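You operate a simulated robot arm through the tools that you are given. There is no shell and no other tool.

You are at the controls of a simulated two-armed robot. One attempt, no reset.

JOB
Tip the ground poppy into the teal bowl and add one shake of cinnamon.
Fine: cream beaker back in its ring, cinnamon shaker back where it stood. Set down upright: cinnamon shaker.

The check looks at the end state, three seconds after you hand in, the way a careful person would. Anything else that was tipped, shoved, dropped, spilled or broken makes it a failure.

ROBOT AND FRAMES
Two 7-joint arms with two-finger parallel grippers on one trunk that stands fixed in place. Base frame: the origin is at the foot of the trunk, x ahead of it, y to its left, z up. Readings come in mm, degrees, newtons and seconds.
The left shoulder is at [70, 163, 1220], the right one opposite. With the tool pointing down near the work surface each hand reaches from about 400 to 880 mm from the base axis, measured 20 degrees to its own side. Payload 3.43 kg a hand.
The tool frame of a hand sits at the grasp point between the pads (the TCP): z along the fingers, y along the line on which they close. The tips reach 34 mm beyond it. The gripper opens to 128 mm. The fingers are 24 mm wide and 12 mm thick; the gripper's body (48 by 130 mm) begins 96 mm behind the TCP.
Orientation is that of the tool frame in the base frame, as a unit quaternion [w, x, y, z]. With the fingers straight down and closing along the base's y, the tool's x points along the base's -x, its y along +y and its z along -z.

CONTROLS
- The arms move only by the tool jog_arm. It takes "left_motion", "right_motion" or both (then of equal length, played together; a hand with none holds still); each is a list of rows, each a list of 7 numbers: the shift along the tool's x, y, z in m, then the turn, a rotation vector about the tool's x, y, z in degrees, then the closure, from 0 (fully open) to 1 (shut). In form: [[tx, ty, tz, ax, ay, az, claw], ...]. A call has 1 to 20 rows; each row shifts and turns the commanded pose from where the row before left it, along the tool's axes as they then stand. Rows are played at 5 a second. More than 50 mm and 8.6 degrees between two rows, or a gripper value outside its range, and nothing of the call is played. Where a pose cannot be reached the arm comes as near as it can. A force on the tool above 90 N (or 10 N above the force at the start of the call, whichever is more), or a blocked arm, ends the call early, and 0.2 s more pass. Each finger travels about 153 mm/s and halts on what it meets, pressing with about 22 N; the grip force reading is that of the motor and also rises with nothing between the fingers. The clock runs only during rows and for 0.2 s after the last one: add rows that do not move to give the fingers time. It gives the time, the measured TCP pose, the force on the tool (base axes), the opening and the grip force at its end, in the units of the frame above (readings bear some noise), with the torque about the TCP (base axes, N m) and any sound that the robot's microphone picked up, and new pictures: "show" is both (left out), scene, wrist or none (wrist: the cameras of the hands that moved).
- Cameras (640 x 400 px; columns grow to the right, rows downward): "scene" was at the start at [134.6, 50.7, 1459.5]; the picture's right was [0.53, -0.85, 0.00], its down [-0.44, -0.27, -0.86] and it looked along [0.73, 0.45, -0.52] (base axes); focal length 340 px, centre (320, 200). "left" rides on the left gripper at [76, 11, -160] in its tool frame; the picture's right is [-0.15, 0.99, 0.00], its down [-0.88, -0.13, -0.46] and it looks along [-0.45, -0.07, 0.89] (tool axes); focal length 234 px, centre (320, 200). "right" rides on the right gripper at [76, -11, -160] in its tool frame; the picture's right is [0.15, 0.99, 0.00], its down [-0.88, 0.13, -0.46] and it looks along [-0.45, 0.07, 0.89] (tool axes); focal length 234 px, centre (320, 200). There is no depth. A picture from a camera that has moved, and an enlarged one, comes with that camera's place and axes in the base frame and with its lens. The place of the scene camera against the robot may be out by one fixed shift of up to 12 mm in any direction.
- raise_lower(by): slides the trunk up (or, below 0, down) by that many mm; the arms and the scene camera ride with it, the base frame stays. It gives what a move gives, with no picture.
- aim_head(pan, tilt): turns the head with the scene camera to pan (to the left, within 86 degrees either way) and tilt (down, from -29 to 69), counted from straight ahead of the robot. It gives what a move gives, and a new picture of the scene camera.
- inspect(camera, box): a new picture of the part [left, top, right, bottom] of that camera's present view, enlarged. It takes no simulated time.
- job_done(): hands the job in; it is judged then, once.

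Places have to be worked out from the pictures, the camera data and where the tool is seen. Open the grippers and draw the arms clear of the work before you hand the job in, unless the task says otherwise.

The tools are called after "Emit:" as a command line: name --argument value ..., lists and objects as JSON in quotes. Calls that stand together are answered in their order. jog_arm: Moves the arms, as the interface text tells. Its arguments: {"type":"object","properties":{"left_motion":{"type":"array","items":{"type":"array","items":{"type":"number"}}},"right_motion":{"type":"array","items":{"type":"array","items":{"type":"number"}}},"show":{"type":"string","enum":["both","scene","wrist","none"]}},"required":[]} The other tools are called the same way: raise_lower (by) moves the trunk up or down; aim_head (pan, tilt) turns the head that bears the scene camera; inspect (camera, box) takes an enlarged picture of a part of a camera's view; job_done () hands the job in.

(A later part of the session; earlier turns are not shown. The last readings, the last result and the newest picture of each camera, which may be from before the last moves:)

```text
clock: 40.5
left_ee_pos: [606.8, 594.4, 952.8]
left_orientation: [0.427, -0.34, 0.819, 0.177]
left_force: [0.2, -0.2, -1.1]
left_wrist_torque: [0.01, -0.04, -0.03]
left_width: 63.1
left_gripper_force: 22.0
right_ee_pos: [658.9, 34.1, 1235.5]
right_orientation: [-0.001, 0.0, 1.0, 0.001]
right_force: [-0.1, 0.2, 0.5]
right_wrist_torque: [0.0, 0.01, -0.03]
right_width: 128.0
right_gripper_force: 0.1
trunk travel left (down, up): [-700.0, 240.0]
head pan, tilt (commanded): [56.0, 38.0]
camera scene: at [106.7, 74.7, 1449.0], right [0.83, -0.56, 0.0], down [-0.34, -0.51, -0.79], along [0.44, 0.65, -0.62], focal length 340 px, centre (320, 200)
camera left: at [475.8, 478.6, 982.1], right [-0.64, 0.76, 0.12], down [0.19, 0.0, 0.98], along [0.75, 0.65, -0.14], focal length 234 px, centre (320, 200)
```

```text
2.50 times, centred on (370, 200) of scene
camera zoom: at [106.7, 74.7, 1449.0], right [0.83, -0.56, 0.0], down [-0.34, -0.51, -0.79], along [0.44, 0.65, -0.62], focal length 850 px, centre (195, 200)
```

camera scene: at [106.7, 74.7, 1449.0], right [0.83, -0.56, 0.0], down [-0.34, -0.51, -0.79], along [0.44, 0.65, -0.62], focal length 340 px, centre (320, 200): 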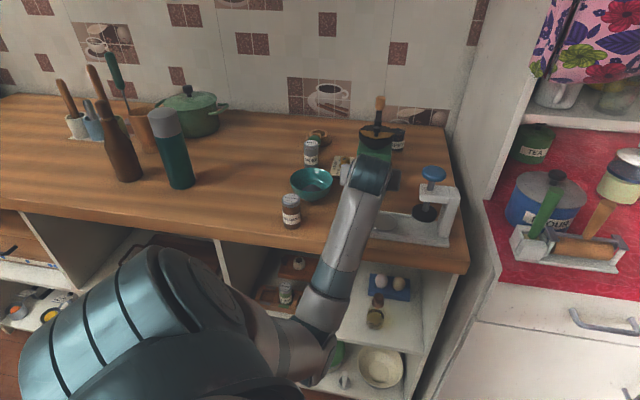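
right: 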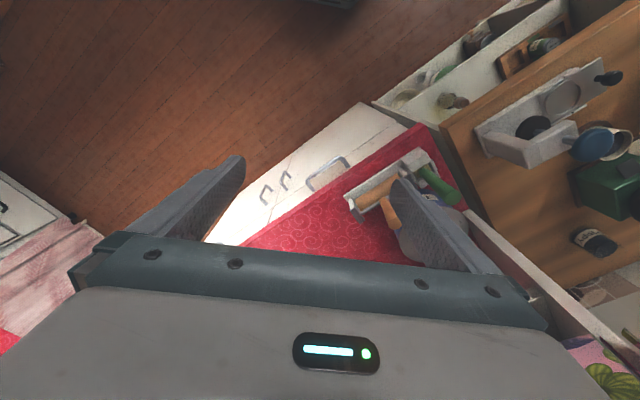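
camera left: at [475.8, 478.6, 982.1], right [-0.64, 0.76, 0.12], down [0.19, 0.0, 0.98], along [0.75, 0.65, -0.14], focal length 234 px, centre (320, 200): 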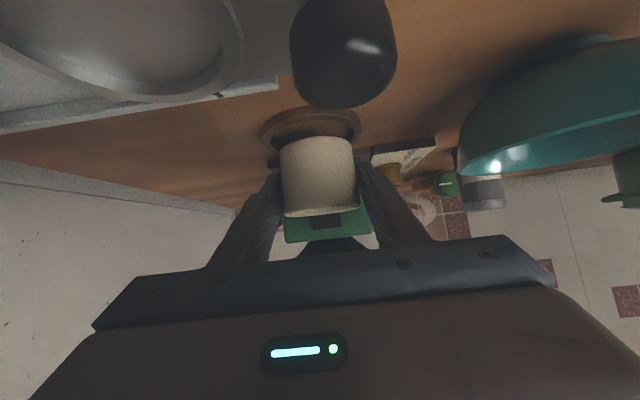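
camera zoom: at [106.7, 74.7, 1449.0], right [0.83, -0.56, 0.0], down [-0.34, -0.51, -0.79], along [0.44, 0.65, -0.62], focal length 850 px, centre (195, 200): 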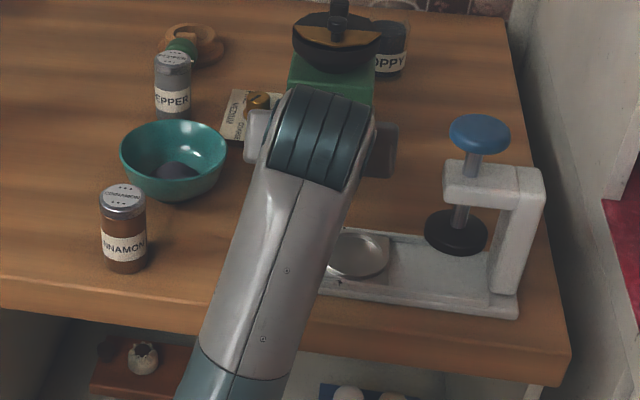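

The beaker is about 14 mm above its seat and roughly 1 mm left of centre. I'll nudge it right by 1 mm and lower it gently into the ring.

Emit:
jog_arm --left_motion '[[0, -0.001, 0, 0, 0, 0, 1.0], [0.0033, 0, 0.0023, 0, 0, 0, 1.0], [0.0033, 0, 0.0023, 0, 0, 0, 1.0], [0.0025, 0, 0.0017, 0, 0, 0, 1.0], [0.0016, 0, 0.0011, 0, 0, 0, 1.0], [0, 0, 0, 0, 0, 0, 1.0], [0, 0, 0, 0, 0, 0, 1.0]]'

Emit:
inspect --camera "left" --box '[240, 90, 400, 250]'

```text
clock: 42.1
left_ee_pos: [607.7, 592.8, 937.8]
left_orientation: [0.426, -0.341, 0.819, 0.177]
left_force: [-0.3, -0.8, -1.4]
left_wrist_torque: [-0.03, 0.0, 0.0]
left_width: 63.2
left_gripper_force: 22.2
right_ee_pos: [659.0, 34.8, 1235.0]
right_orientation: [0.001, 0.001, 1.0, 0.0]
right_force: [0.6, -0.8, 0.1]
right_wrist_torque: [0.0, 0.0, 0.01]
right_width: 127.8
right_gripper_force: 0.1
trunk travel left (down, up): [-700.0, 240.0]
head pan, tilt (commanded): [56.0, 38.0]
camera scene: at [106.7, 74.7, 1449.0], right [0.83, -0.56, 0.0], down [-0.34, -0.51, -0.79], along [0.44, 0.65, -0.62], focal length 340 px, centre (320, 200)
camera left: at [476.4, 477.8, 968.1], right [-0.64, 0.76, 0.12], down [0.19, 0.0, 0.98], along [0.75, 0.65, -0.14], focal length 234 px, centre (320, 200)
```

scene: 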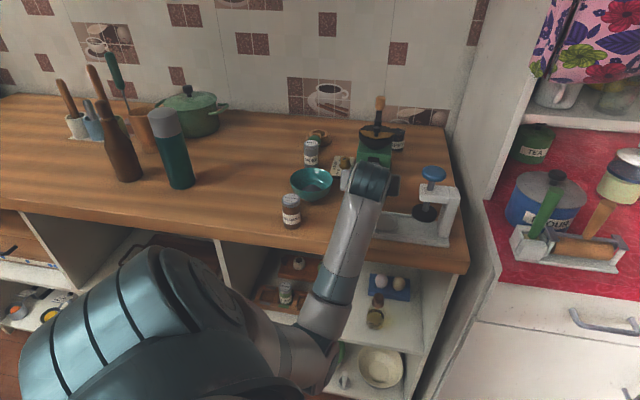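
left: 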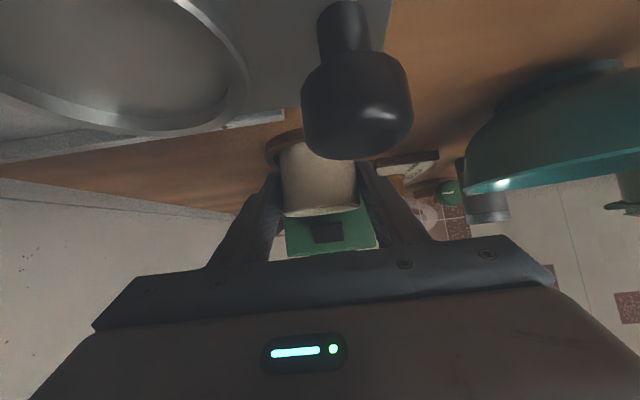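

```text
2.50 times, centred on (320, 170) of left
camera zoom: at [476.4, 477.8, 968.1], right [-0.64, 0.76, 0.12], down [0.19, 0.0, 0.98], along [0.75, 0.65, -0.14], focal length 585 px, centre (320, 275)
```

zoom: 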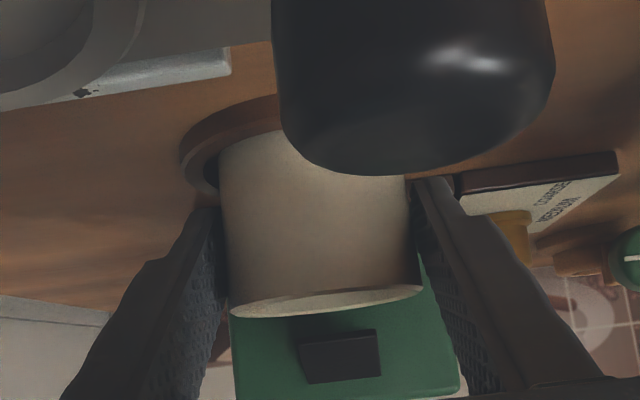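

The picture matches the original grasp picture almost exactly, so the beaker is seated. I'll ease down under 1 mm and open the fingers slowly.

Emit:
jog_arm --left_motion '[[0.0006, 0, 0.0004, 0, 0, 0, 1.0], [0, 0, 0, 0, 0, 0, 1.0], [0, 0, 0, 0, 0, 0, 0.48], [0, 0, 0, 0, 0, 0, 0.42], [0, 0, 0, 0, 0, 0, 0.3], [0, 0, 0, 0, 0, 0, 0.2], [0, 0, 0, 0, 0, 0, 0.2]]' --show "wrist"

Emit:
inspect --camera "left" --box '[240, 90, 400, 250]'

```text
clock: 43.7
left_ee_pos: [607.3, 594.5, 937.7]
left_orientation: [0.427, -0.34, 0.819, 0.177]
left_force: [-0.7, -0.2, 0.6]
left_wrist_torque: [0.0, 0.02, -0.02]
left_width: 102.3
left_gripper_force: 0.0
right_ee_pos: [657.8, 34.4, 1235.7]
right_orientation: [0.0, -0.001, 1.0, 0.0]
right_force: [-0.1, 0.5, 0.3]
right_wrist_torque: [-0.02, -0.01, -0.03]
right_width: 127.8
right_gripper_force: 0.1
trunk travel left (down, up): [-700.0, 240.0]
head pan, tilt (commanded): [56.0, 38.0]
camera left: at [476.7, 478.0, 967.7], right [-0.64, 0.76, 0.12], down [0.19, 0.0, 0.98], along [0.75, 0.65, -0.14], focal length 234 px, centre (320, 200)
```

left: 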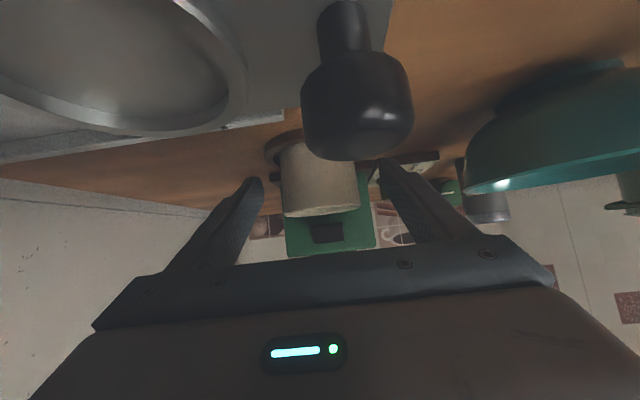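

```text
2.50 times, centred on (320, 170) of left
camera zoom: at [476.7, 478.0, 967.7], right [-0.64, 0.76, 0.12], down [0.19, 0.0, 0.98], along [0.75, 0.65, -0.14], focal length 585 px, centre (320, 275)
```

zoom: 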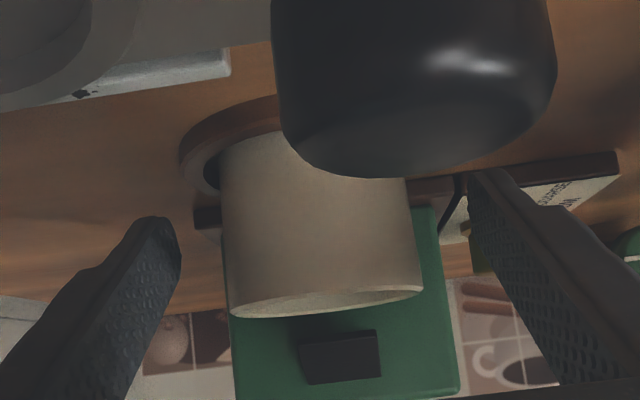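

The beaker stands free in its ring. I'll back the open hand straight out along the fingers and then rise clear.

Emit:
jog_arm --left_motion '[[0, 0, -0.02, 0, 0, 0, 0.2], [0, 0, -0.025, 0, 0, 0, 0.2], [0, 0, -0.025, 0, 0, 0, 0.2], [0, 0, -0.025, 0, 0, 0, 0.2], [0, 0, -0.025, 0, 0, 0, 0.2], [-0.0246, 0, -0.0172, 0, 0, 0, 0.2], [-0.0246, 0, -0.0172, 0, 0, 0, 0.2], [-0.0246, 0, -0.0172, 0, 0, 0, 0.2], [0, 0, 0, 0, 0, 0, 0.2]]'

Emit:
inspect --camera "left" --box '[220, 0, 520, 200]'

Emit:
inspect --camera "scene" --box '[260, 130, 420, 250]'

```text
clock: 45.7
left_ee_pos: [537.9, 525.9, 1096.1]
left_orientation: [0.427, -0.34, 0.819, 0.177]
left_force: [0.1, -0.1, 0.3]
left_wrist_torque: [-0.02, -0.01, -0.01]
left_width: 102.4
left_gripper_force: 0.0
right_ee_pos: [658.5, 35.5, 1234.3]
right_orientation: [0.0, 0.001, 1.0, 0.0]
right_force: [-0.2, 0.8, -0.5]
right_wrist_torque: [-0.01, 0.05, 0.04]
right_width: 127.9
right_gripper_force: 0.1
trunk travel left (down, up): [-700.0, 240.0]
head pan, tilt (commanded): [56.0, 38.0]
camera scene: at [106.6, 74.8, 1449.0], right [0.83, -0.56, 0.0], down [-0.34, -0.51, -0.79], along [0.44, 0.65, -0.62], focal length 340 px, centre (320, 200)
camera left: at [407.5, 409.4, 1127.1], right [-0.64, 0.76, 0.12], down [0.19, 0.0, 0.98], along [0.74, 0.65, -0.14], focal length 234 px, centre (320, 200)
```

scene: 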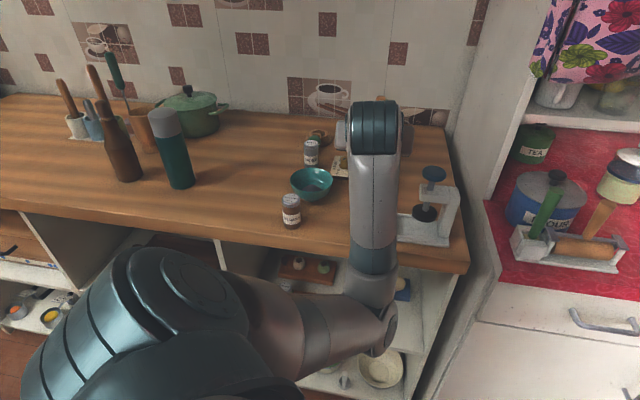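
left: 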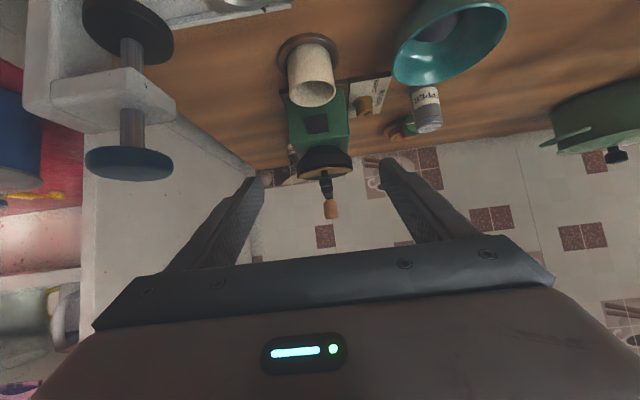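

```text
2.00 times, centred on (370, 100) of left
camera zoom: at [407.5, 409.4, 1127.1], right [-0.64, 0.76, 0.12], down [0.19, 0.0, 0.98], along [0.74, 0.65, -0.14], focal length 468 px, centre (220, 400)
```

zoom: 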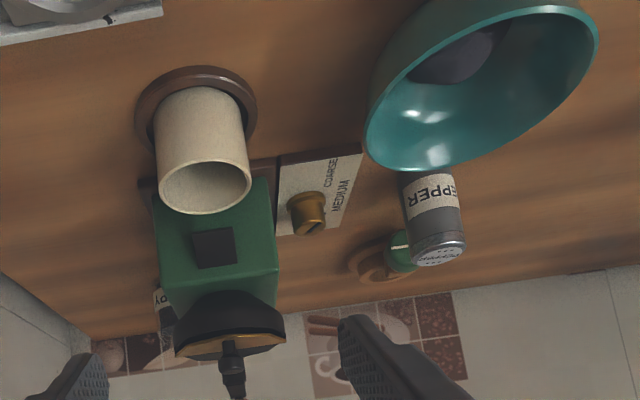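

```text
3.33 times, centred on (340, 190) of scene
camera zoom: at [106.6, 74.8, 1449.0], right [0.83, -0.56, 0.0], down [-0.34, -0.51, -0.79], along [0.44, 0.65, -0.62], focal length 1133 px, centre (253, 233)
```

zoom: 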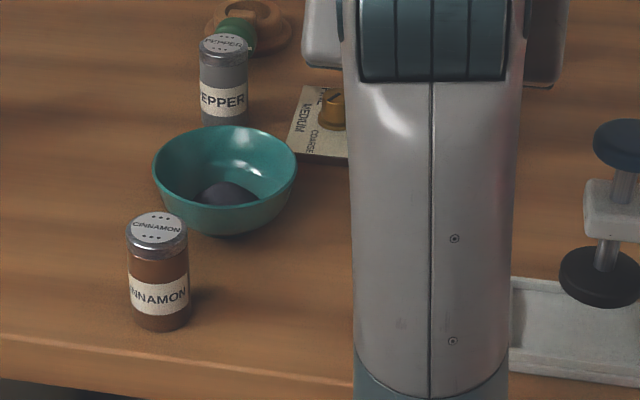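

The beaker is clean, empty and back in its ring, and the poppy is in the bowl. Next is the cinnamon: I'll raise the trunk 150 mm to give the left arm more room for the close-in reach, and check where things are.

Emit:
raise_lower --by 150

Emit:
aim_head --pan 58 --tilt 45

```text
clock: 47.4
left_ee_pos: [538.9, 525.2, 1247.5]
left_orientation: [0.427, -0.34, 0.819, 0.177]
left_force: [-0.2, -0.5, 0.2]
left_wrist_torque: [0.03, -0.02, -0.01]
left_width: 102.2
left_gripper_force: 0.0
right_ee_pos: [658.4, 35.2, 1385.3]
right_orientation: [0.0, 0.0, 1.0, 0.0]
right_force: [-1.1, -0.2, 0.2]
right_wrist_torque: [-0.02, 0.01, -0.01]
right_width: 128.0
right_gripper_force: 0.1
trunk travel left (down, up): [-850.0, 90.0]
head pan, tilt (commanded): [56.0, 38.0]
```

```text
clock: 48.1
left_ee_pos: [538.2, 524.3, 1247.6]
left_orientation: [0.427, -0.341, 0.819, 0.178]
left_force: [-0.3, 0.1, -0.8]
left_wrist_torque: [0.01, 0.01, 0.01]
left_width: 102.4
left_gripper_force: 0.1
right_ee_pos: [658.2, 34.8, 1385.2]
right_orientation: [0.0, 0.0, 1.0, 0.001]
right_force: [-0.3, -0.2, -0.2]
right_wrist_torque: [-0.01, -0.01, 0.03]
right_width: 128.0
right_gripper_force: 0.1
trunk travel left (down, up): [-850.0, 90.0]
head pan, tilt (commanded): [58.0, 45.0]
camera scene: at [101.7, 72.0, 1588.8], right [0.85, -0.53, 0.0], down [-0.37, -0.6, -0.71], along [0.37, 0.6, -0.71], focal length 340 px, centre (320, 200)
```

scene: 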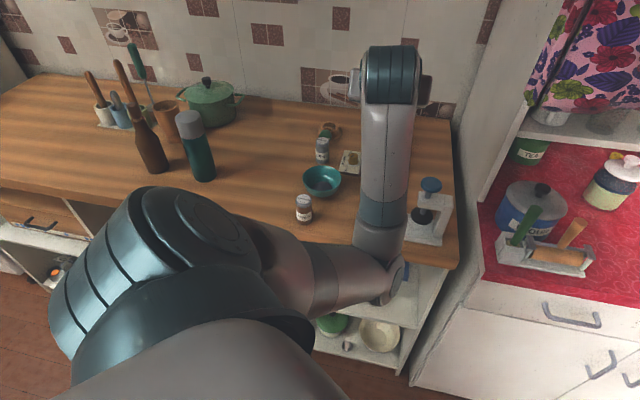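

The counter is clearly visible and everything stands as expected. I'll carry the open hand left and back to a point in front of the cinnamon, staying high.

Emit:
jog_arm --left_motion '[[0.0165, 0.0212, -0.0133, 0, 0, 0, 0.2], [0.0165, 0.0212, -0.0133, 0, 0, 0, 0.2], [0.0165, 0.0212, -0.0133, 0, 0, 0, 0.2], [0.0165, 0.0212, -0.0133, 0, 0, 0, 0.2], [0.0165, 0.0212, -0.0133, 0, 0, 0, 0.2], [0.0165, 0.0212, -0.0133, 0, 0, 0, 0.2], [0.0165, 0.0212, -0.0133, 0, 0, 0, 0.2], [0.0165, 0.0212, -0.0133, 0, 0, 0, 0.2], [0, 0, 0, 0, 0, 0, 0.2]]'

```text
clock: 50.1
left_ee_pos: [404.0, 615.4, 1194.9]
left_orientation: [0.426, -0.34, 0.819, 0.178]
left_force: [-0.4, 0.3, 0.0]
left_wrist_torque: [0.01, -0.04, 0.01]
left_width: 102.3
left_gripper_force: 0.1
left hand out of reach, approached as far as the arm can: row 3, 4, 5, 6, 7, 8
right_ee_pos: [658.1, 34.9, 1385.0]
right_orientation: [0.0, 0.0, 1.0, 0.0]
right_force: [-0.7, 0.5, -0.1]
right_wrist_torque: [0.0, 0.01, -0.03]
right_width: 127.8
right_gripper_force: 0.0
trunk travel left (down, up): [-850.0, 90.0]
head pan, tilt (commanded): [58.0, 45.0]
camera scene: at [101.7, 71.9, 1588.8], right [0.85, -0.53, 0.0], down [-0.37, -0.6, -0.71], along [0.37, 0.6, -0.71], focal length 340 px, centre (320, 200)
camera left: at [274.0, 498.9, 1225.5], right [-0.64, 0.76, 0.12], down [0.19, 0.0, 0.98], along [0.74, 0.65, -0.14], focal length 234 px, centre (320, 200)
```

scene: 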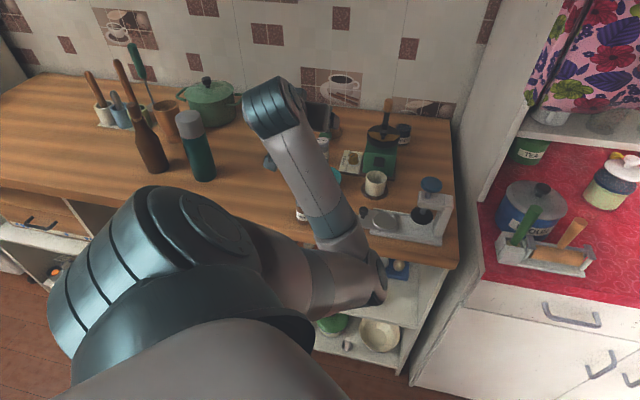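
left: 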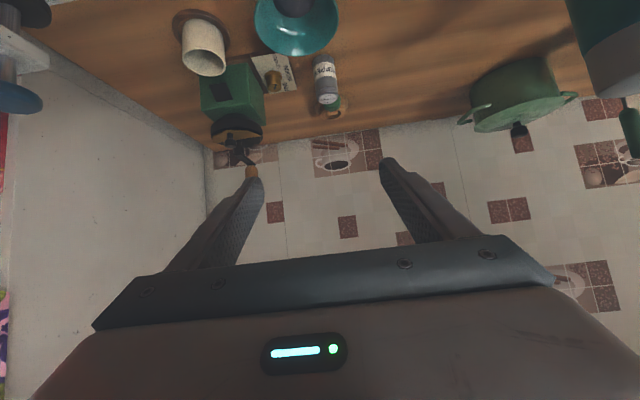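

The arm hit its inner reach limit at this height, so the hand stopped at [404,615,1195], clear of everything. I'll move it forward a little to see whether the command was kept or clipped before planning the approach.

Emit:
jog_arm --left_motion '[[-0.0115, 0, 0.0164, 0, 0, 0, 0.2], [-0.0115, 0, 0.0164, 0, 0, 0, 0.2], [0, 0, 0, 0, 0, 0, 0.2]]' --show "none"

```text
clock: 50.9
left_ee_pos: [433.7, 640.9, 1194.5]
left_orientation: [0.427, -0.339, 0.819, 0.177]
left_force: [0.5, 0.2, 0.3]
left_wrist_torque: [0.0, 0.02, 0.0]
left_width: 102.2
left_gripper_force: 0.2
right_ee_pos: [658.0, 34.9, 1384.7]
right_orientation: [0.001, 0.0, 1.0, -0.001]
right_force: [0.2, -0.2, -0.2]
right_wrist_torque: [-0.03, -0.03, -0.02]
right_width: 127.9
right_gripper_force: 0.2
trunk travel left (down, up): [-850.0, 90.0]
head pan, tilt (commanded): [58.0, 45.0]
```

The command follows the real pose, which is good to know. I'll raise the trunk the remaining 90 mm for more room, then turn the hand to yaw 30° and pitch 20° for the cinnamon approach.

Emit:
raise_lower --by 88

Emit:
jog_arm --left_motion '[[0, 0, 0, 6.14, 0, 4.3, 0.2], [0, 0, 0, 6.14, 0, 4.3, 0.2], [0, 0, 0, 0, -7.5, 0, 0.2], [0, 0, 0, 0, -7.5, 0, 0.2], [0, 0, 0, 0, 0, 0, 0.2]]'

```text
clock: 52.1
left_ee_pos: [434.1, 642.9, 1280.9]
left_orientation: [0.427, -0.34, 0.819, 0.177]
left_force: [-0.4, -0.4, -0.2]
left_wrist_torque: [0.04, 0.02, 0.0]
left_width: 102.7
left_gripper_force: 0.0
right_ee_pos: [658.4, 34.7, 1472.3]
right_orientation: [0.001, 0.0, 1.0, 0.0]
right_force: [0.2, 0.1, -0.7]
right_wrist_torque: [0.02, 0.02, -0.06]
right_width: 128.1
right_gripper_force: 0.0
trunk travel left (down, up): [-938.0, 2.0]
head pan, tilt (commanded): [58.0, 45.0]
```

```text
clock: 53.3
left_ee_pos: [432.7, 643.4, 1280.2]
left_orientation: [0.554, -0.213, 0.791, 0.149]
left_force: [-0.3, 0.3, -0.3]
left_wrist_torque: [-0.02, -0.03, -0.03]
left_width: 102.5
left_gripper_force: 0.1
right_ee_pos: [657.1, 36.4, 1473.0]
right_orientation: [0.0, 0.0, 1.0, -0.001]
right_force: [0.3, -0.6, -0.2]
right_wrist_torque: [-0.05, -0.01, 0.04]
right_width: 128.0
right_gripper_force: 0.1
trunk travel left (down, up): [-938.0, 2.0]
head pan, tilt (commanded): [58.0, 45.0]
camera scene: at [100.7, 73.7, 1676.8], right [0.85, -0.53, 0.0], down [-0.37, -0.6, -0.71], along [0.37, 0.6, -0.71], focal length 340 px, centre (320, 200)
camera left: at [275.2, 564.9, 1264.4], right [-0.45, 0.88, 0.14], down [-0.05, -0.18, 0.98], along [0.89, 0.44, 0.12], focal length 234 px, centre (320, 200)
```

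scene: 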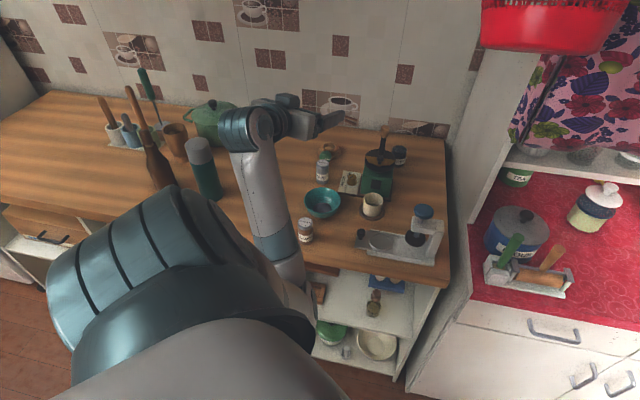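
left: 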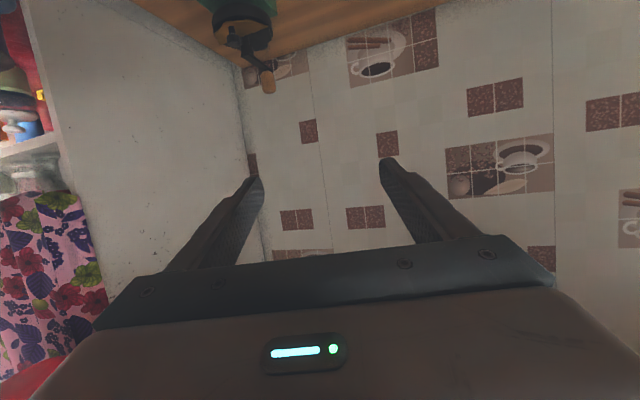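

The hand is now at yaw 30° and pitch 20° with the wrist well above everything. I'll descend backward to about [300,565,1060], in front of and above the cinnamon.

Emit:
jog_arm --left_motion '[[0.0288, -0.0001, -0.0077, 0, 0, 0, 0.3], [0.0288, -0.0001, -0.0077, 0, 0, 0, 0.3], [0.0288, -0.0001, -0.0077, 0, 0, 0, 0.3], [0.0288, -0.0001, -0.0077, 0, 0, 0, 0.3], [0.0288, -0.0001, -0.0077, 0, 0, 0, 0.3], [0.0288, -0.0001, -0.0077, 0, 0, 0, 0.3], [0.0288, -0.0001, -0.0077, 0, 0, 0, 0.3], [0.0288, -0.0001, -0.0077, 0, 0, 0, 0.3], [0.0288, -0.0001, -0.0077, 0, 0, 0, 0.3], [0, 0, 0, 0, 0, 0, 0.3]]'

```text
clock: 55.5
left_ee_pos: [302.4, 563.9, 1062.5]
left_orientation: [0.554, -0.212, 0.791, 0.148]
left_force: [-0.6, 1.1, 0.1]
left_wrist_torque: [0.0, 0.02, 0.04]
left_width: 89.5
left_gripper_force: 0.0
right_ee_pos: [657.6, 35.3, 1473.7]
right_orientation: [-0.001, 0.001, 1.0, 0.001]
right_force: [-0.2, -0.2, -0.4]
right_wrist_torque: [-0.01, 0.01, -0.01]
right_width: 127.9
right_gripper_force: 0.0
trunk travel left (down, up): [-938.0, 2.0]
head pan, tilt (commanded): [58.0, 45.0]
camera scene: at [101.9, 72.0, 1676.7], right [0.85, -0.53, 0.0], down [-0.38, -0.6, -0.71], along [0.37, 0.6, -0.71], focal length 340 px, centre (320, 200)
camera left: at [144.5, 485.4, 1046.4], right [-0.45, 0.88, 0.14], down [-0.04, -0.18, 0.98], along [0.89, 0.44, 0.12], focal length 234 px, centre (320, 200)
```

scene: 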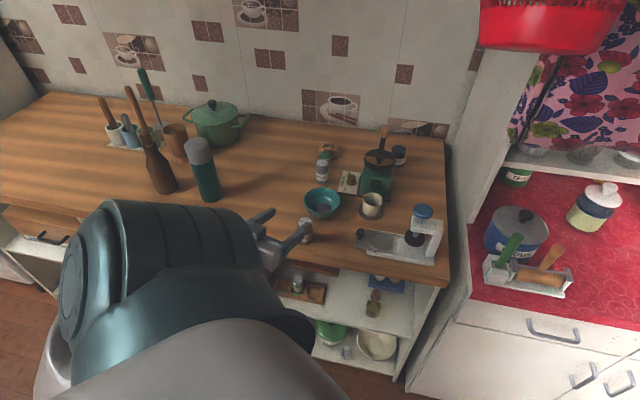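
left: 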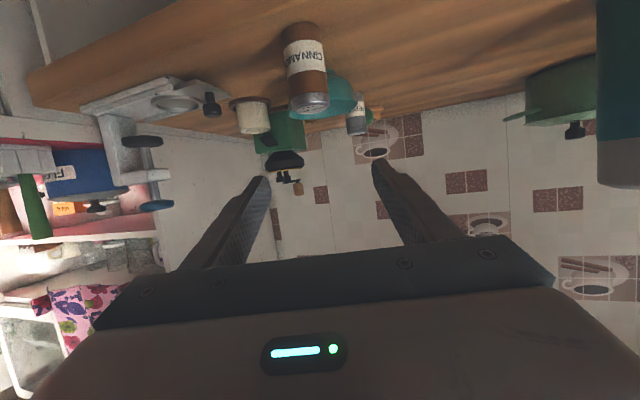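

The cinnamon shaker now shows between the open fingers. I'll zoom in to refine its position.

Emit:
inspect --camera "left" --box '[260, 10, 380, 130]'

Emit:
inspect --camera "scene" --box '[220, 150, 400, 290]'

```text
3.33 times, centred on (320, 70) of left
camera zoom: at [144.5, 485.4, 1046.4], right [-0.45, 0.88, 0.14], down [-0.04, -0.18, 0.98], along [0.89, 0.44, 0.12], focal length 781 px, centre (320, 633)
```

zoom: 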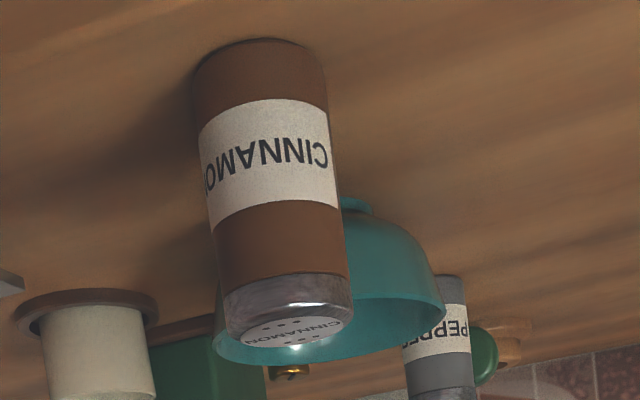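

```text
2.86 times, centred on (310, 220) of scene
camera zoom: at [101.9, 72.0, 1676.7], right [0.85, -0.53, 0.0], down [-0.38, -0.6, -0.71], along [0.37, 0.6, -0.71], focal length 971 px, centre (349, 143)
```

zoom: 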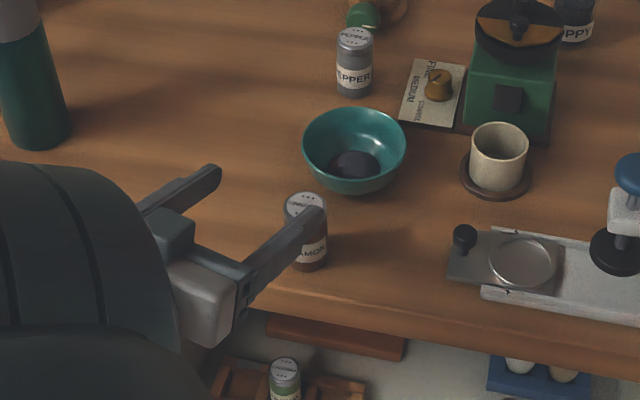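

The shaker is confirmed at about [381.5,608] with its cap at z≈977, and the counter at z≈899. I'll drop to the pre-grasp, 100 mm back along the fingers and aimed at mid-body z≈938.

Emit:
jog_arm --left_motion '[[0.0289, -0.0005, 0.0086, 0, 0, 0, 0.3], [0.0289, -0.0005, 0.0086, 0, 0, 0, 0.3], [0.0289, -0.0005, 0.0086, 0, 0, 0, 0.3], [0, 0, 0, 0, 0, 0, 0.3], [0, 0, 0, 0, 0, 0, 0.3]]'

Emit:
inspect --camera "left" --box '[240, 40, 400, 240]'

```text
clock: 56.7
left_ee_pos: [297.6, 560.7, 970.7]
left_orientation: [0.554, -0.213, 0.791, 0.149]
left_force: [0.0, 0.3, 0.5]
left_wrist_torque: [0.01, -0.02, 0.01]
left_width: 89.6
left_gripper_force: 0.0
right_ee_pos: [659.4, 34.0, 1472.6]
right_orientation: [0.0, 0.0, 1.0, 0.001]
right_force: [0.1, 0.1, -0.2]
right_wrist_torque: [0.03, -0.01, -0.01]
right_width: 128.1
right_gripper_force: 0.0
trunk travel left (down, up): [-938.0, 2.0]
head pan, tilt (commanded): [58.0, 45.0]
camera scene: at [101.3, 71.9, 1676.8], right [0.85, -0.53, 0.0], down [-0.37, -0.6, -0.71], along [0.37, 0.6, -0.71], focal length 340 px, centre (320, 200)
camera left: at [140.0, 482.5, 954.4], right [-0.45, 0.88, 0.14], down [-0.04, -0.18, 0.98], along [0.89, 0.44, 0.12], focal length 234 px, centre (320, 200)
```

scene: 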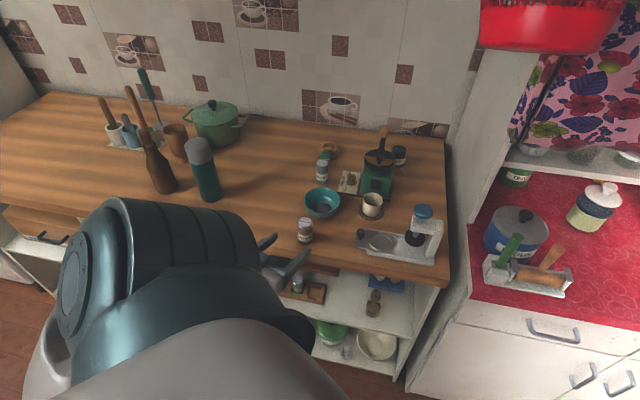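
left: 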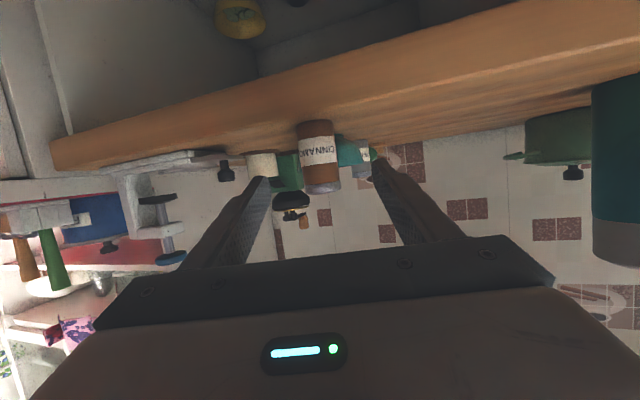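

```text
2.00 times, centred on (320, 140) of left
camera zoom: at [140.0, 482.5, 954.4], right [-0.45, 0.88, 0.14], down [-0.04, -0.18, 0.98], along [0.89, 0.44, 0.12], focal length 468 px, centre (320, 320)
```

zoom: 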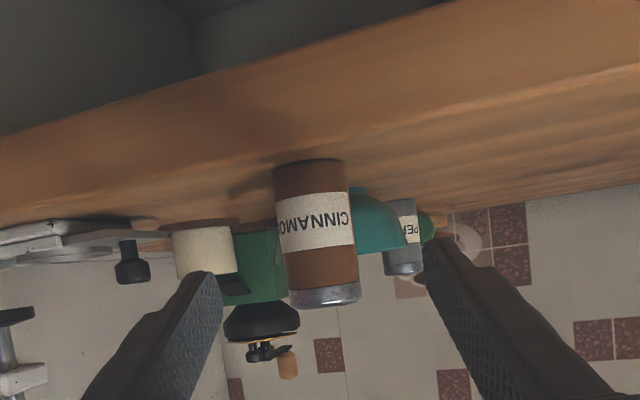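

The shaker is centred within 2 mm and nothing obstructs the way. I'll advance 99 mm along the fingers to straddle it.

Emit:
jog_arm --left_motion '[[-0.0002, -0.0016, 0.0197, 0, 0, 0, 0.3], [-0.0002, 0, 0.0197, 0, 0, 0, 0.3], [-0.0002, 0, 0.0197, 0, 0, 0, 0.3], [-0.0002, 0, 0.0197, 0, 0, 0, 0.3], [-0.0002, 0, 0.0197, 0, 0, 0, 0.3], [0, 0, 0, 0, 0, 0, 0.3], [0, 0, 0, 0, 0, 0, 0.3]]'

Emit:
inspect --camera "left" --box '[240, 80, 400, 240]'

Emit:
inspect --camera "scene" --box '[240, 170, 380, 280]'

```text
clock: 58.3
left_ee_pos: [378.5, 606.1, 939.4]
left_orientation: [0.554, -0.213, 0.791, 0.149]
left_force: [-0.6, -0.2, 0.6]
left_wrist_torque: [-0.02, 0.01, -0.02]
left_width: 89.6
left_gripper_force: 0.0
right_ee_pos: [658.5, 35.2, 1473.4]
right_orientation: [0.0, 0.001, 1.0, 0.0]
right_force: [1.1, 0.7, 0.8]
right_wrist_torque: [-0.02, -0.01, 0.03]
right_width: 128.0
right_gripper_force: 0.1
trunk travel left (down, up): [-938.0, 2.0]
head pan, tilt (commanded): [58.0, 45.0]
camera scene: at [101.1, 71.8, 1676.8], right [0.85, -0.53, 0.0], down [-0.37, -0.6, -0.71], along [0.37, 0.6, -0.71], focal length 340 px, centre (320, 200)
camera left: at [220.7, 526.3, 923.3], right [-0.45, 0.88, 0.14], down [-0.05, -0.18, 0.98], along [0.89, 0.44, 0.12], focal length 234 px, centre (320, 200)
```

scene: 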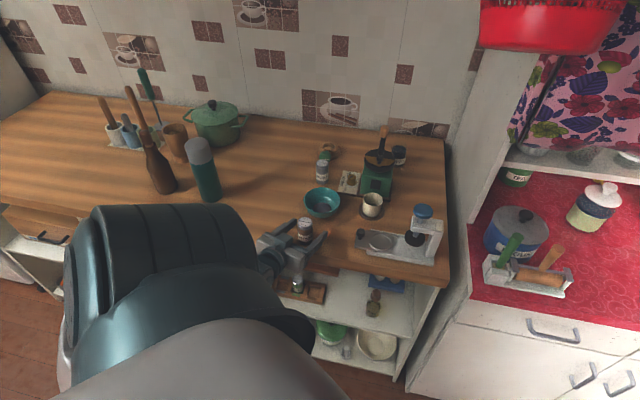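
left: 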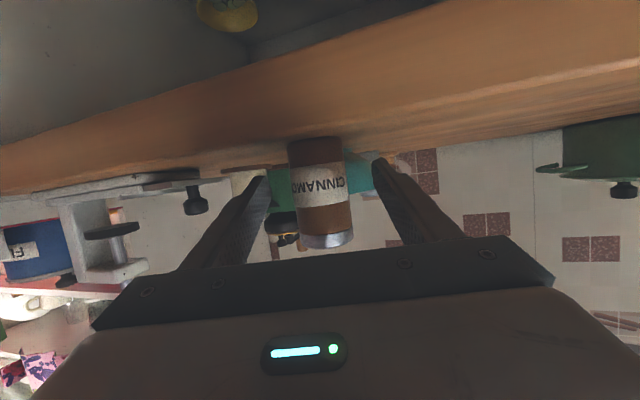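

```text
2.50 times, centred on (320, 160) of left
camera zoom: at [220.7, 526.3, 923.3], right [-0.45, 0.88, 0.14], down [-0.05, -0.18, 0.98], along [0.89, 0.44, 0.12], focal length 585 px, centre (320, 300)
```

zoom: 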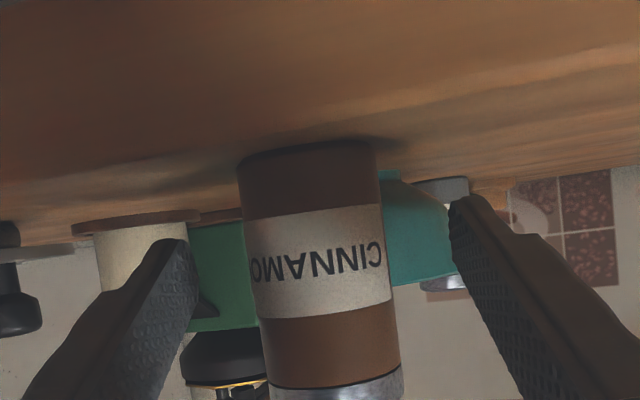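

```text
3.64 times, centred on (310, 225) of scene
camera zoom: at [101.1, 71.8, 1676.8], right [0.85, -0.53, 0.0], down [-0.37, -0.6, -0.71], along [0.37, 0.6, -0.71], focal length 1236 px, centre (356, 109)
```

zoom: 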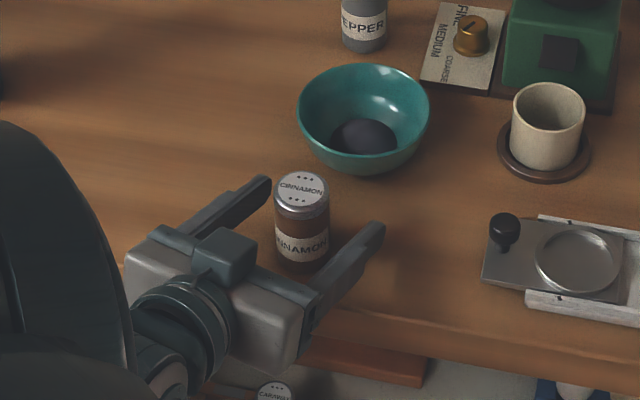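

The shaker sits centred between the pads at mid-body height. I'll close the fingers on it.

Emit:
jog_arm --left_motion '[[0, 0, 0, 0, 0, 0, 0.5], [0, 0, 0, 0, 0, 0, 0.6], [0, 0, 0, 0, 0, 0, 1.0], [0, 0, 0, 0, 0, 0, 1.0], [0, 0, 0, 0, 0, 0, 1.0], [0, 0, 0, 0, 0, 0, 1.0]]' --show "wrist"

Emit:
inspect --camera "left" --box '[240, 80, 400, 240]'

```text
clock: 59.7
left_ee_pos: [378.4, 605.1, 939.6]
left_orientation: [0.554, -0.212, 0.791, 0.148]
left_force: [-0.8, 0.7, 1.5]
left_wrist_torque: [0.01, -0.02, 0.02]
left_width: 41.2
left_gripper_force: 21.7
right_ee_pos: [658.6, 35.1, 1472.4]
right_orientation: [0.0, 0.0, 1.0, 0.001]
right_force: [-0.6, 0.3, 0.3]
right_wrist_torque: [-0.01, -0.01, -0.02]
right_width: 128.1
right_gripper_force: 0.1
trunk travel left (down, up): [-938.0, 2.0]
head pan, tilt (commanded): [58.0, 45.0]
camera left: at [220.7, 526.3, 923.3], right [-0.45, 0.88, 0.14], down [-0.05, -0.18, 0.98], along [0.89, 0.44, 0.12], focal length 234 px, centre (320, 200)
```

left: 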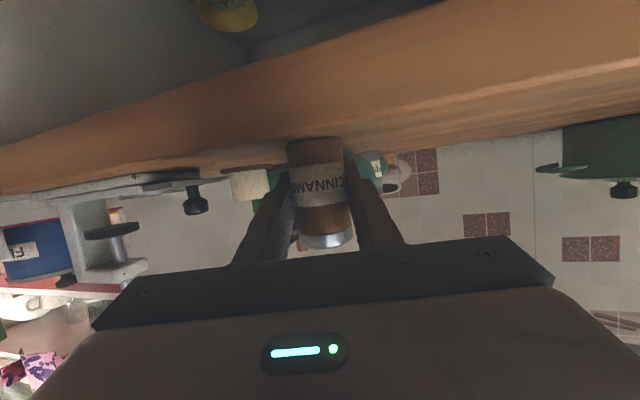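

```text
2.50 times, centred on (320, 160) of left
camera zoom: at [220.7, 526.3, 923.3], right [-0.45, 0.88, 0.14], down [-0.05, -0.18, 0.98], along [0.89, 0.44, 0.12], focal length 585 px, centre (320, 300)
```

zoom: 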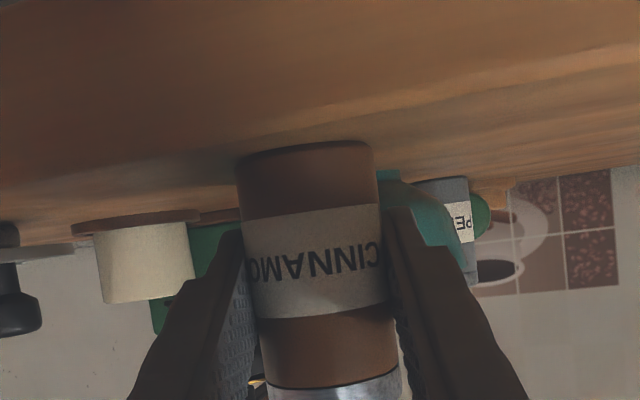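

The shaker is gripped at 41 mm with 22 N. I'll lift it 10 mm slowly and check that it follows.

Emit:
jog_arm --left_motion '[[-0.0028, 0, -0.001, 0, 0, 0, 1.0], [-0.0028, 0, -0.001, 0, 0, 0, 1.0], [-0.0038, 0, -0.0014, 0, 0, 0, 1.0], [0, 0, 0, 0, 0, 0, 1.0], [0, 0, 0, 0, 0, 0, 1.0]]' --show "wrist"

Emit:
inspect --camera "left" --box '[240, 80, 400, 240]'

```text
clock: 60.9
left_ee_pos: [379.6, 605.8, 948.2]
left_orientation: [0.554, -0.212, 0.791, 0.149]
left_force: [0.3, -0.4, -1.0]
left_wrist_torque: [-0.02, 0.03, 0.0]
left_width: 40.8
left_gripper_force: 21.6
right_ee_pos: [659.0, 35.3, 1473.5]
right_orientation: [0.001, 0.0, 1.0, 0.0]
right_force: [0.6, -0.6, 0.3]
right_wrist_torque: [0.01, 0.03, -0.01]
right_width: 128.0
right_gripper_force: 0.0
trunk travel left (down, up): [-938.0, 2.0]
head pan, tilt (commanded): [58.0, 45.0]
camera left: at [221.5, 527.3, 932.6], right [-0.45, 0.88, 0.14], down [-0.04, -0.18, 0.98], along [0.89, 0.44, 0.12], focal length 234 px, centre (320, 200)
```

left: 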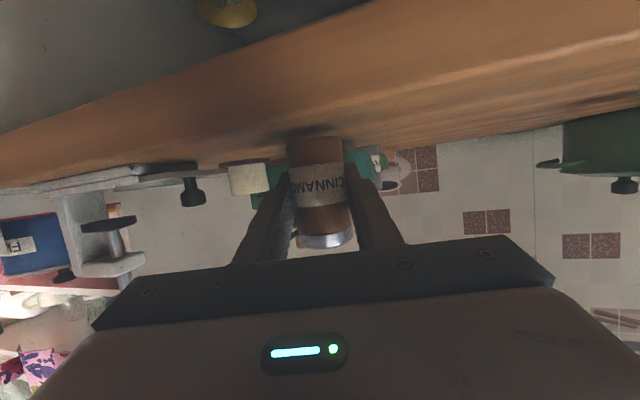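

```text
2.50 times, centred on (320, 160) of left
camera zoom: at [221.5, 527.3, 932.6], right [-0.45, 0.88, 0.14], down [-0.04, -0.18, 0.98], along [0.89, 0.44, 0.12], focal length 585 px, centre (320, 300)
```

zoom: 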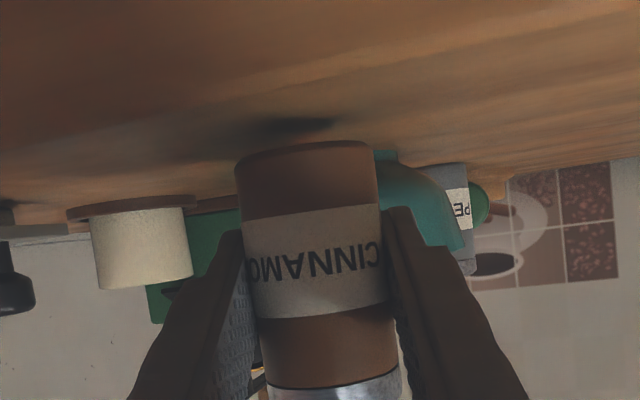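

The shaker follows without slipping. I'll lift it to about z=1060 and carry it forward to over the bowl, upright.

Emit:
jog_arm --left_motion '[[-0.0104, 0, -0.0038, 0, 0, 0, 1.0], [-0.0209, 0, -0.0076, 0, 0, 0, 1.0], [-0.0209, 0, -0.0076, 0, 0, 0, 1.0], [-0.0209, 0, -0.0076, 0, 0, 0, 1.0], [-0.0209, 0, -0.0076, 0, 0, 0, 1.0], [-0.0104, 0, -0.0038, 0, 0, 0, 1.0], [-0.0038, 0, 0.0104, 0, 0, 0, 1.0], [-0.0076, -0.0003, 0.0209, 0, 0, 0, 1.0], [-0.0076, -0.0003, 0.0209, 0, 0, 0, 1.0], [-0.0076, -0.0003, 0.0209, 0, 0, 0, 1.0], [-0.0076, -0.0003, 0.0209, 0, 0, 0, 1.0], [-0.0076, -0.0003, 0.0209, 0, 0, 0, 1.0], [-0.0038, 0, 0.0104, 0, 0, 0, 1.0], [0, 0, 0, 0, 0, 0, 1.0]]'

Emit:
inspect --camera "scene" --box '[240, 120, 400, 250]'

Emit:
inspect --camera "left" --box '[240, 0, 440, 240]'

```text
clock: 63.9
left_ee_pos: [494.6, 670.4, 1061.0]
left_orientation: [0.554, -0.212, 0.791, 0.148]
left_force: [-0.3, 0.1, -0.7]
left_wrist_torque: [0.02, -0.01, 0.0]
left_width: 40.6
left_gripper_force: 21.6
right_ee_pos: [657.7, 34.6, 1473.5]
right_orientation: [-0.001, 0.0, 1.0, 0.0]
right_force: [-0.1, -0.6, 0.5]
right_wrist_torque: [0.0, 0.01, 0.03]
right_width: 128.1
right_gripper_force: 0.1
trunk travel left (down, up): [-938.0, 2.0]
head pan, tilt (commanded): [58.0, 45.0]
camera scene: at [101.2, 72.0, 1676.8], right [0.85, -0.53, 0.0], down [-0.37, -0.6, -0.71], along [0.37, 0.6, -0.71], focal length 340 px, centre (320, 200)
camera left: at [337.2, 592.3, 1043.9], right [-0.45, 0.88, 0.14], down [-0.05, -0.18, 0.98], along [0.89, 0.44, 0.12], focal length 234 px, centre (320, 200)
```

scene: 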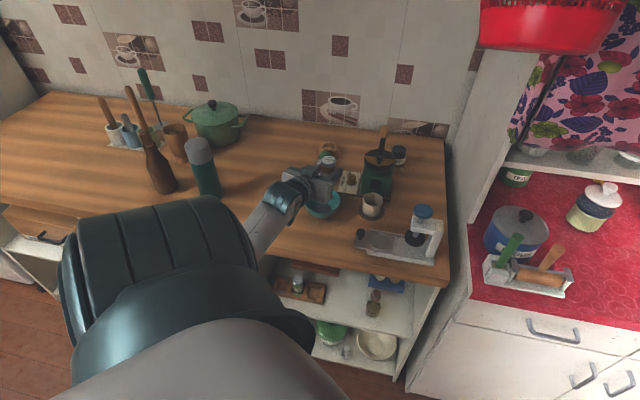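
left: 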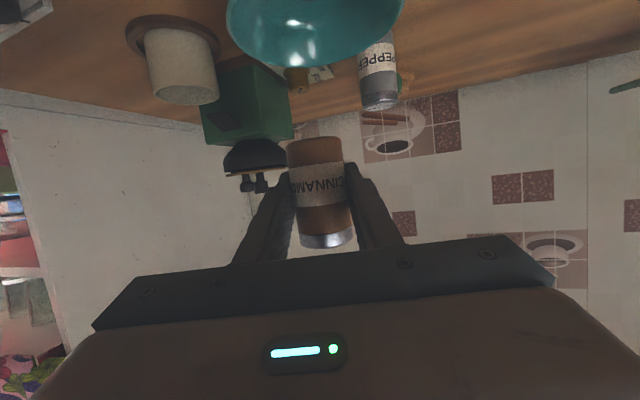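

```text
3.08 times, centred on (320, 185) of scene
camera zoom: at [101.2, 72.0, 1676.8], right [0.85, -0.53, 0.0], down [-0.37, -0.6, -0.71], along [0.37, 0.6, -0.71], focal length 1046 px, centre (320, 246)
```

zoom: 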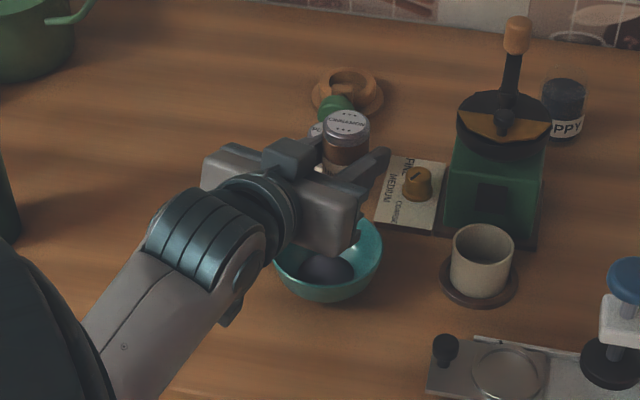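

```text
1.67 times, centred on (340, 120) of left
camera zoom: at [337.2, 592.3, 1043.9], right [-0.45, 0.88, 0.14], down [-0.05, -0.18, 0.98], along [0.89, 0.44, 0.12], focal length 390 px, centre (287, 333)
```

zoom: 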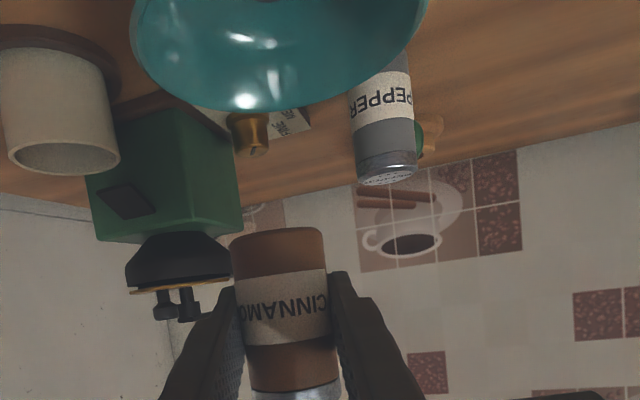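

The shaker is upright over the bowl (centre ≈[478,674]) at z≈1061. I'll start rolling it to the left slowly, checking the arm and the bowl along the way.

Emit:
jog_arm --left_motion '[[0, 0, 0, 0.03, -0.62, -5, 1.0], [0, 0, 0, 0.08, -0.62, -5, 1.0], [0, 0, 0, 0.14, -0.61, -5, 1.0], [0, 0, 0, 0.19, -0.6, -5, 1.0], [0, 0, 0, 0.24, -0.58, -5, 1.0], [0, 0, 0, 0.29, -0.55, -5, 1.0], [0, 0, 0, 0.34, -0.53, -5, 1.0], [0, 0, 0, 0.38, -0.5, -5, 1.0], [0, 0, 0, 0.42, -0.46, -5, 1.0], [0, 0, 0, 0.46, -0.42, -5, 1.0], [0, 0, 0, 0.5, -0.38, -5, 1.0], [0, 0, 0, 0.53, -0.34, -5, 1.0]]'

Emit:
inspect --camera "scene" --box '[240, 120, 400, 250]'

```text
clock: 66.5
left_ee_pos: [495.7, 670.2, 1058.9]
left_orientation: [0.604, -0.553, 0.55, -0.163]
left_force: [-0.1, -0.6, -0.6]
left_wrist_torque: [0.01, 0.03, 0.0]
left_width: 40.8
left_gripper_force: 21.8
right_ee_pos: [658.6, 35.5, 1471.9]
right_orientation: [0.0, 0.0, 1.0, 0.0]
right_force: [0.0, -0.5, 0.4]
right_wrist_torque: [0.0, 0.0, 0.02]
right_width: 128.2
right_gripper_force: 0.1
trunk travel left (down, up): [-938.0, 2.0]
head pan, tilt (commanded): [58.0, 45.0]
camera scene: at [101.7, 72.0, 1676.8], right [0.85, -0.53, 0.0], down [-0.37, -0.6, -0.71], along [0.37, 0.6, -0.71], focal length 340 px, centre (320, 200)
camera left: at [381.8, 535.7, 1048.2], right [-0.46, 0.45, -0.77], down [-0.63, 0.44, 0.64], along [0.63, 0.78, 0.08], focal length 234 px, centre (320, 200)
```

scene: 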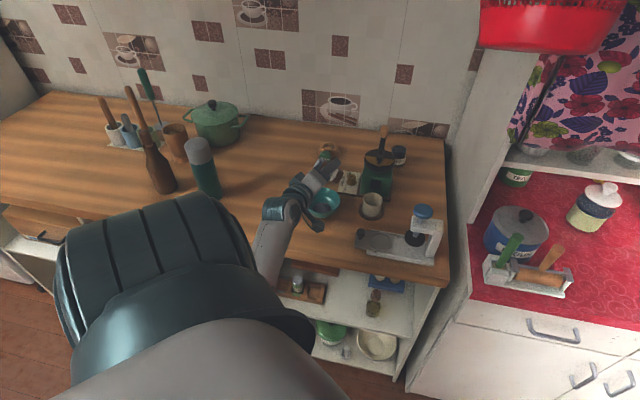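
left: 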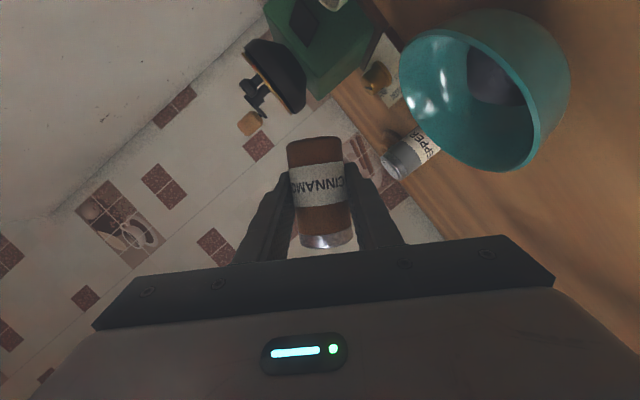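

```text
3.08 times, centred on (320, 185) of scene
camera zoom: at [101.7, 72.0, 1676.8], right [0.85, -0.53, 0.0], down [-0.37, -0.6, -0.71], along [0.37, 0.6, -0.71], focal length 1046 px, centre (320, 246)
```

zoom: 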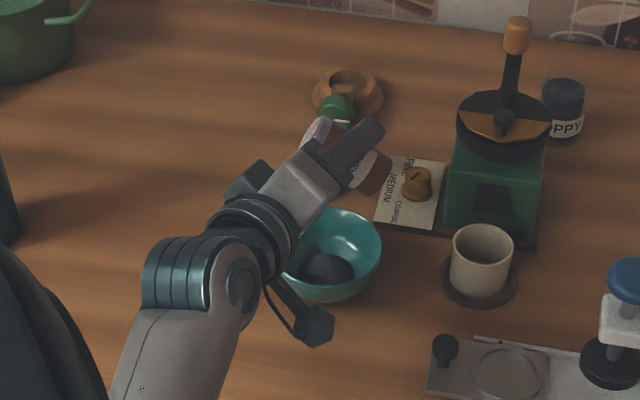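

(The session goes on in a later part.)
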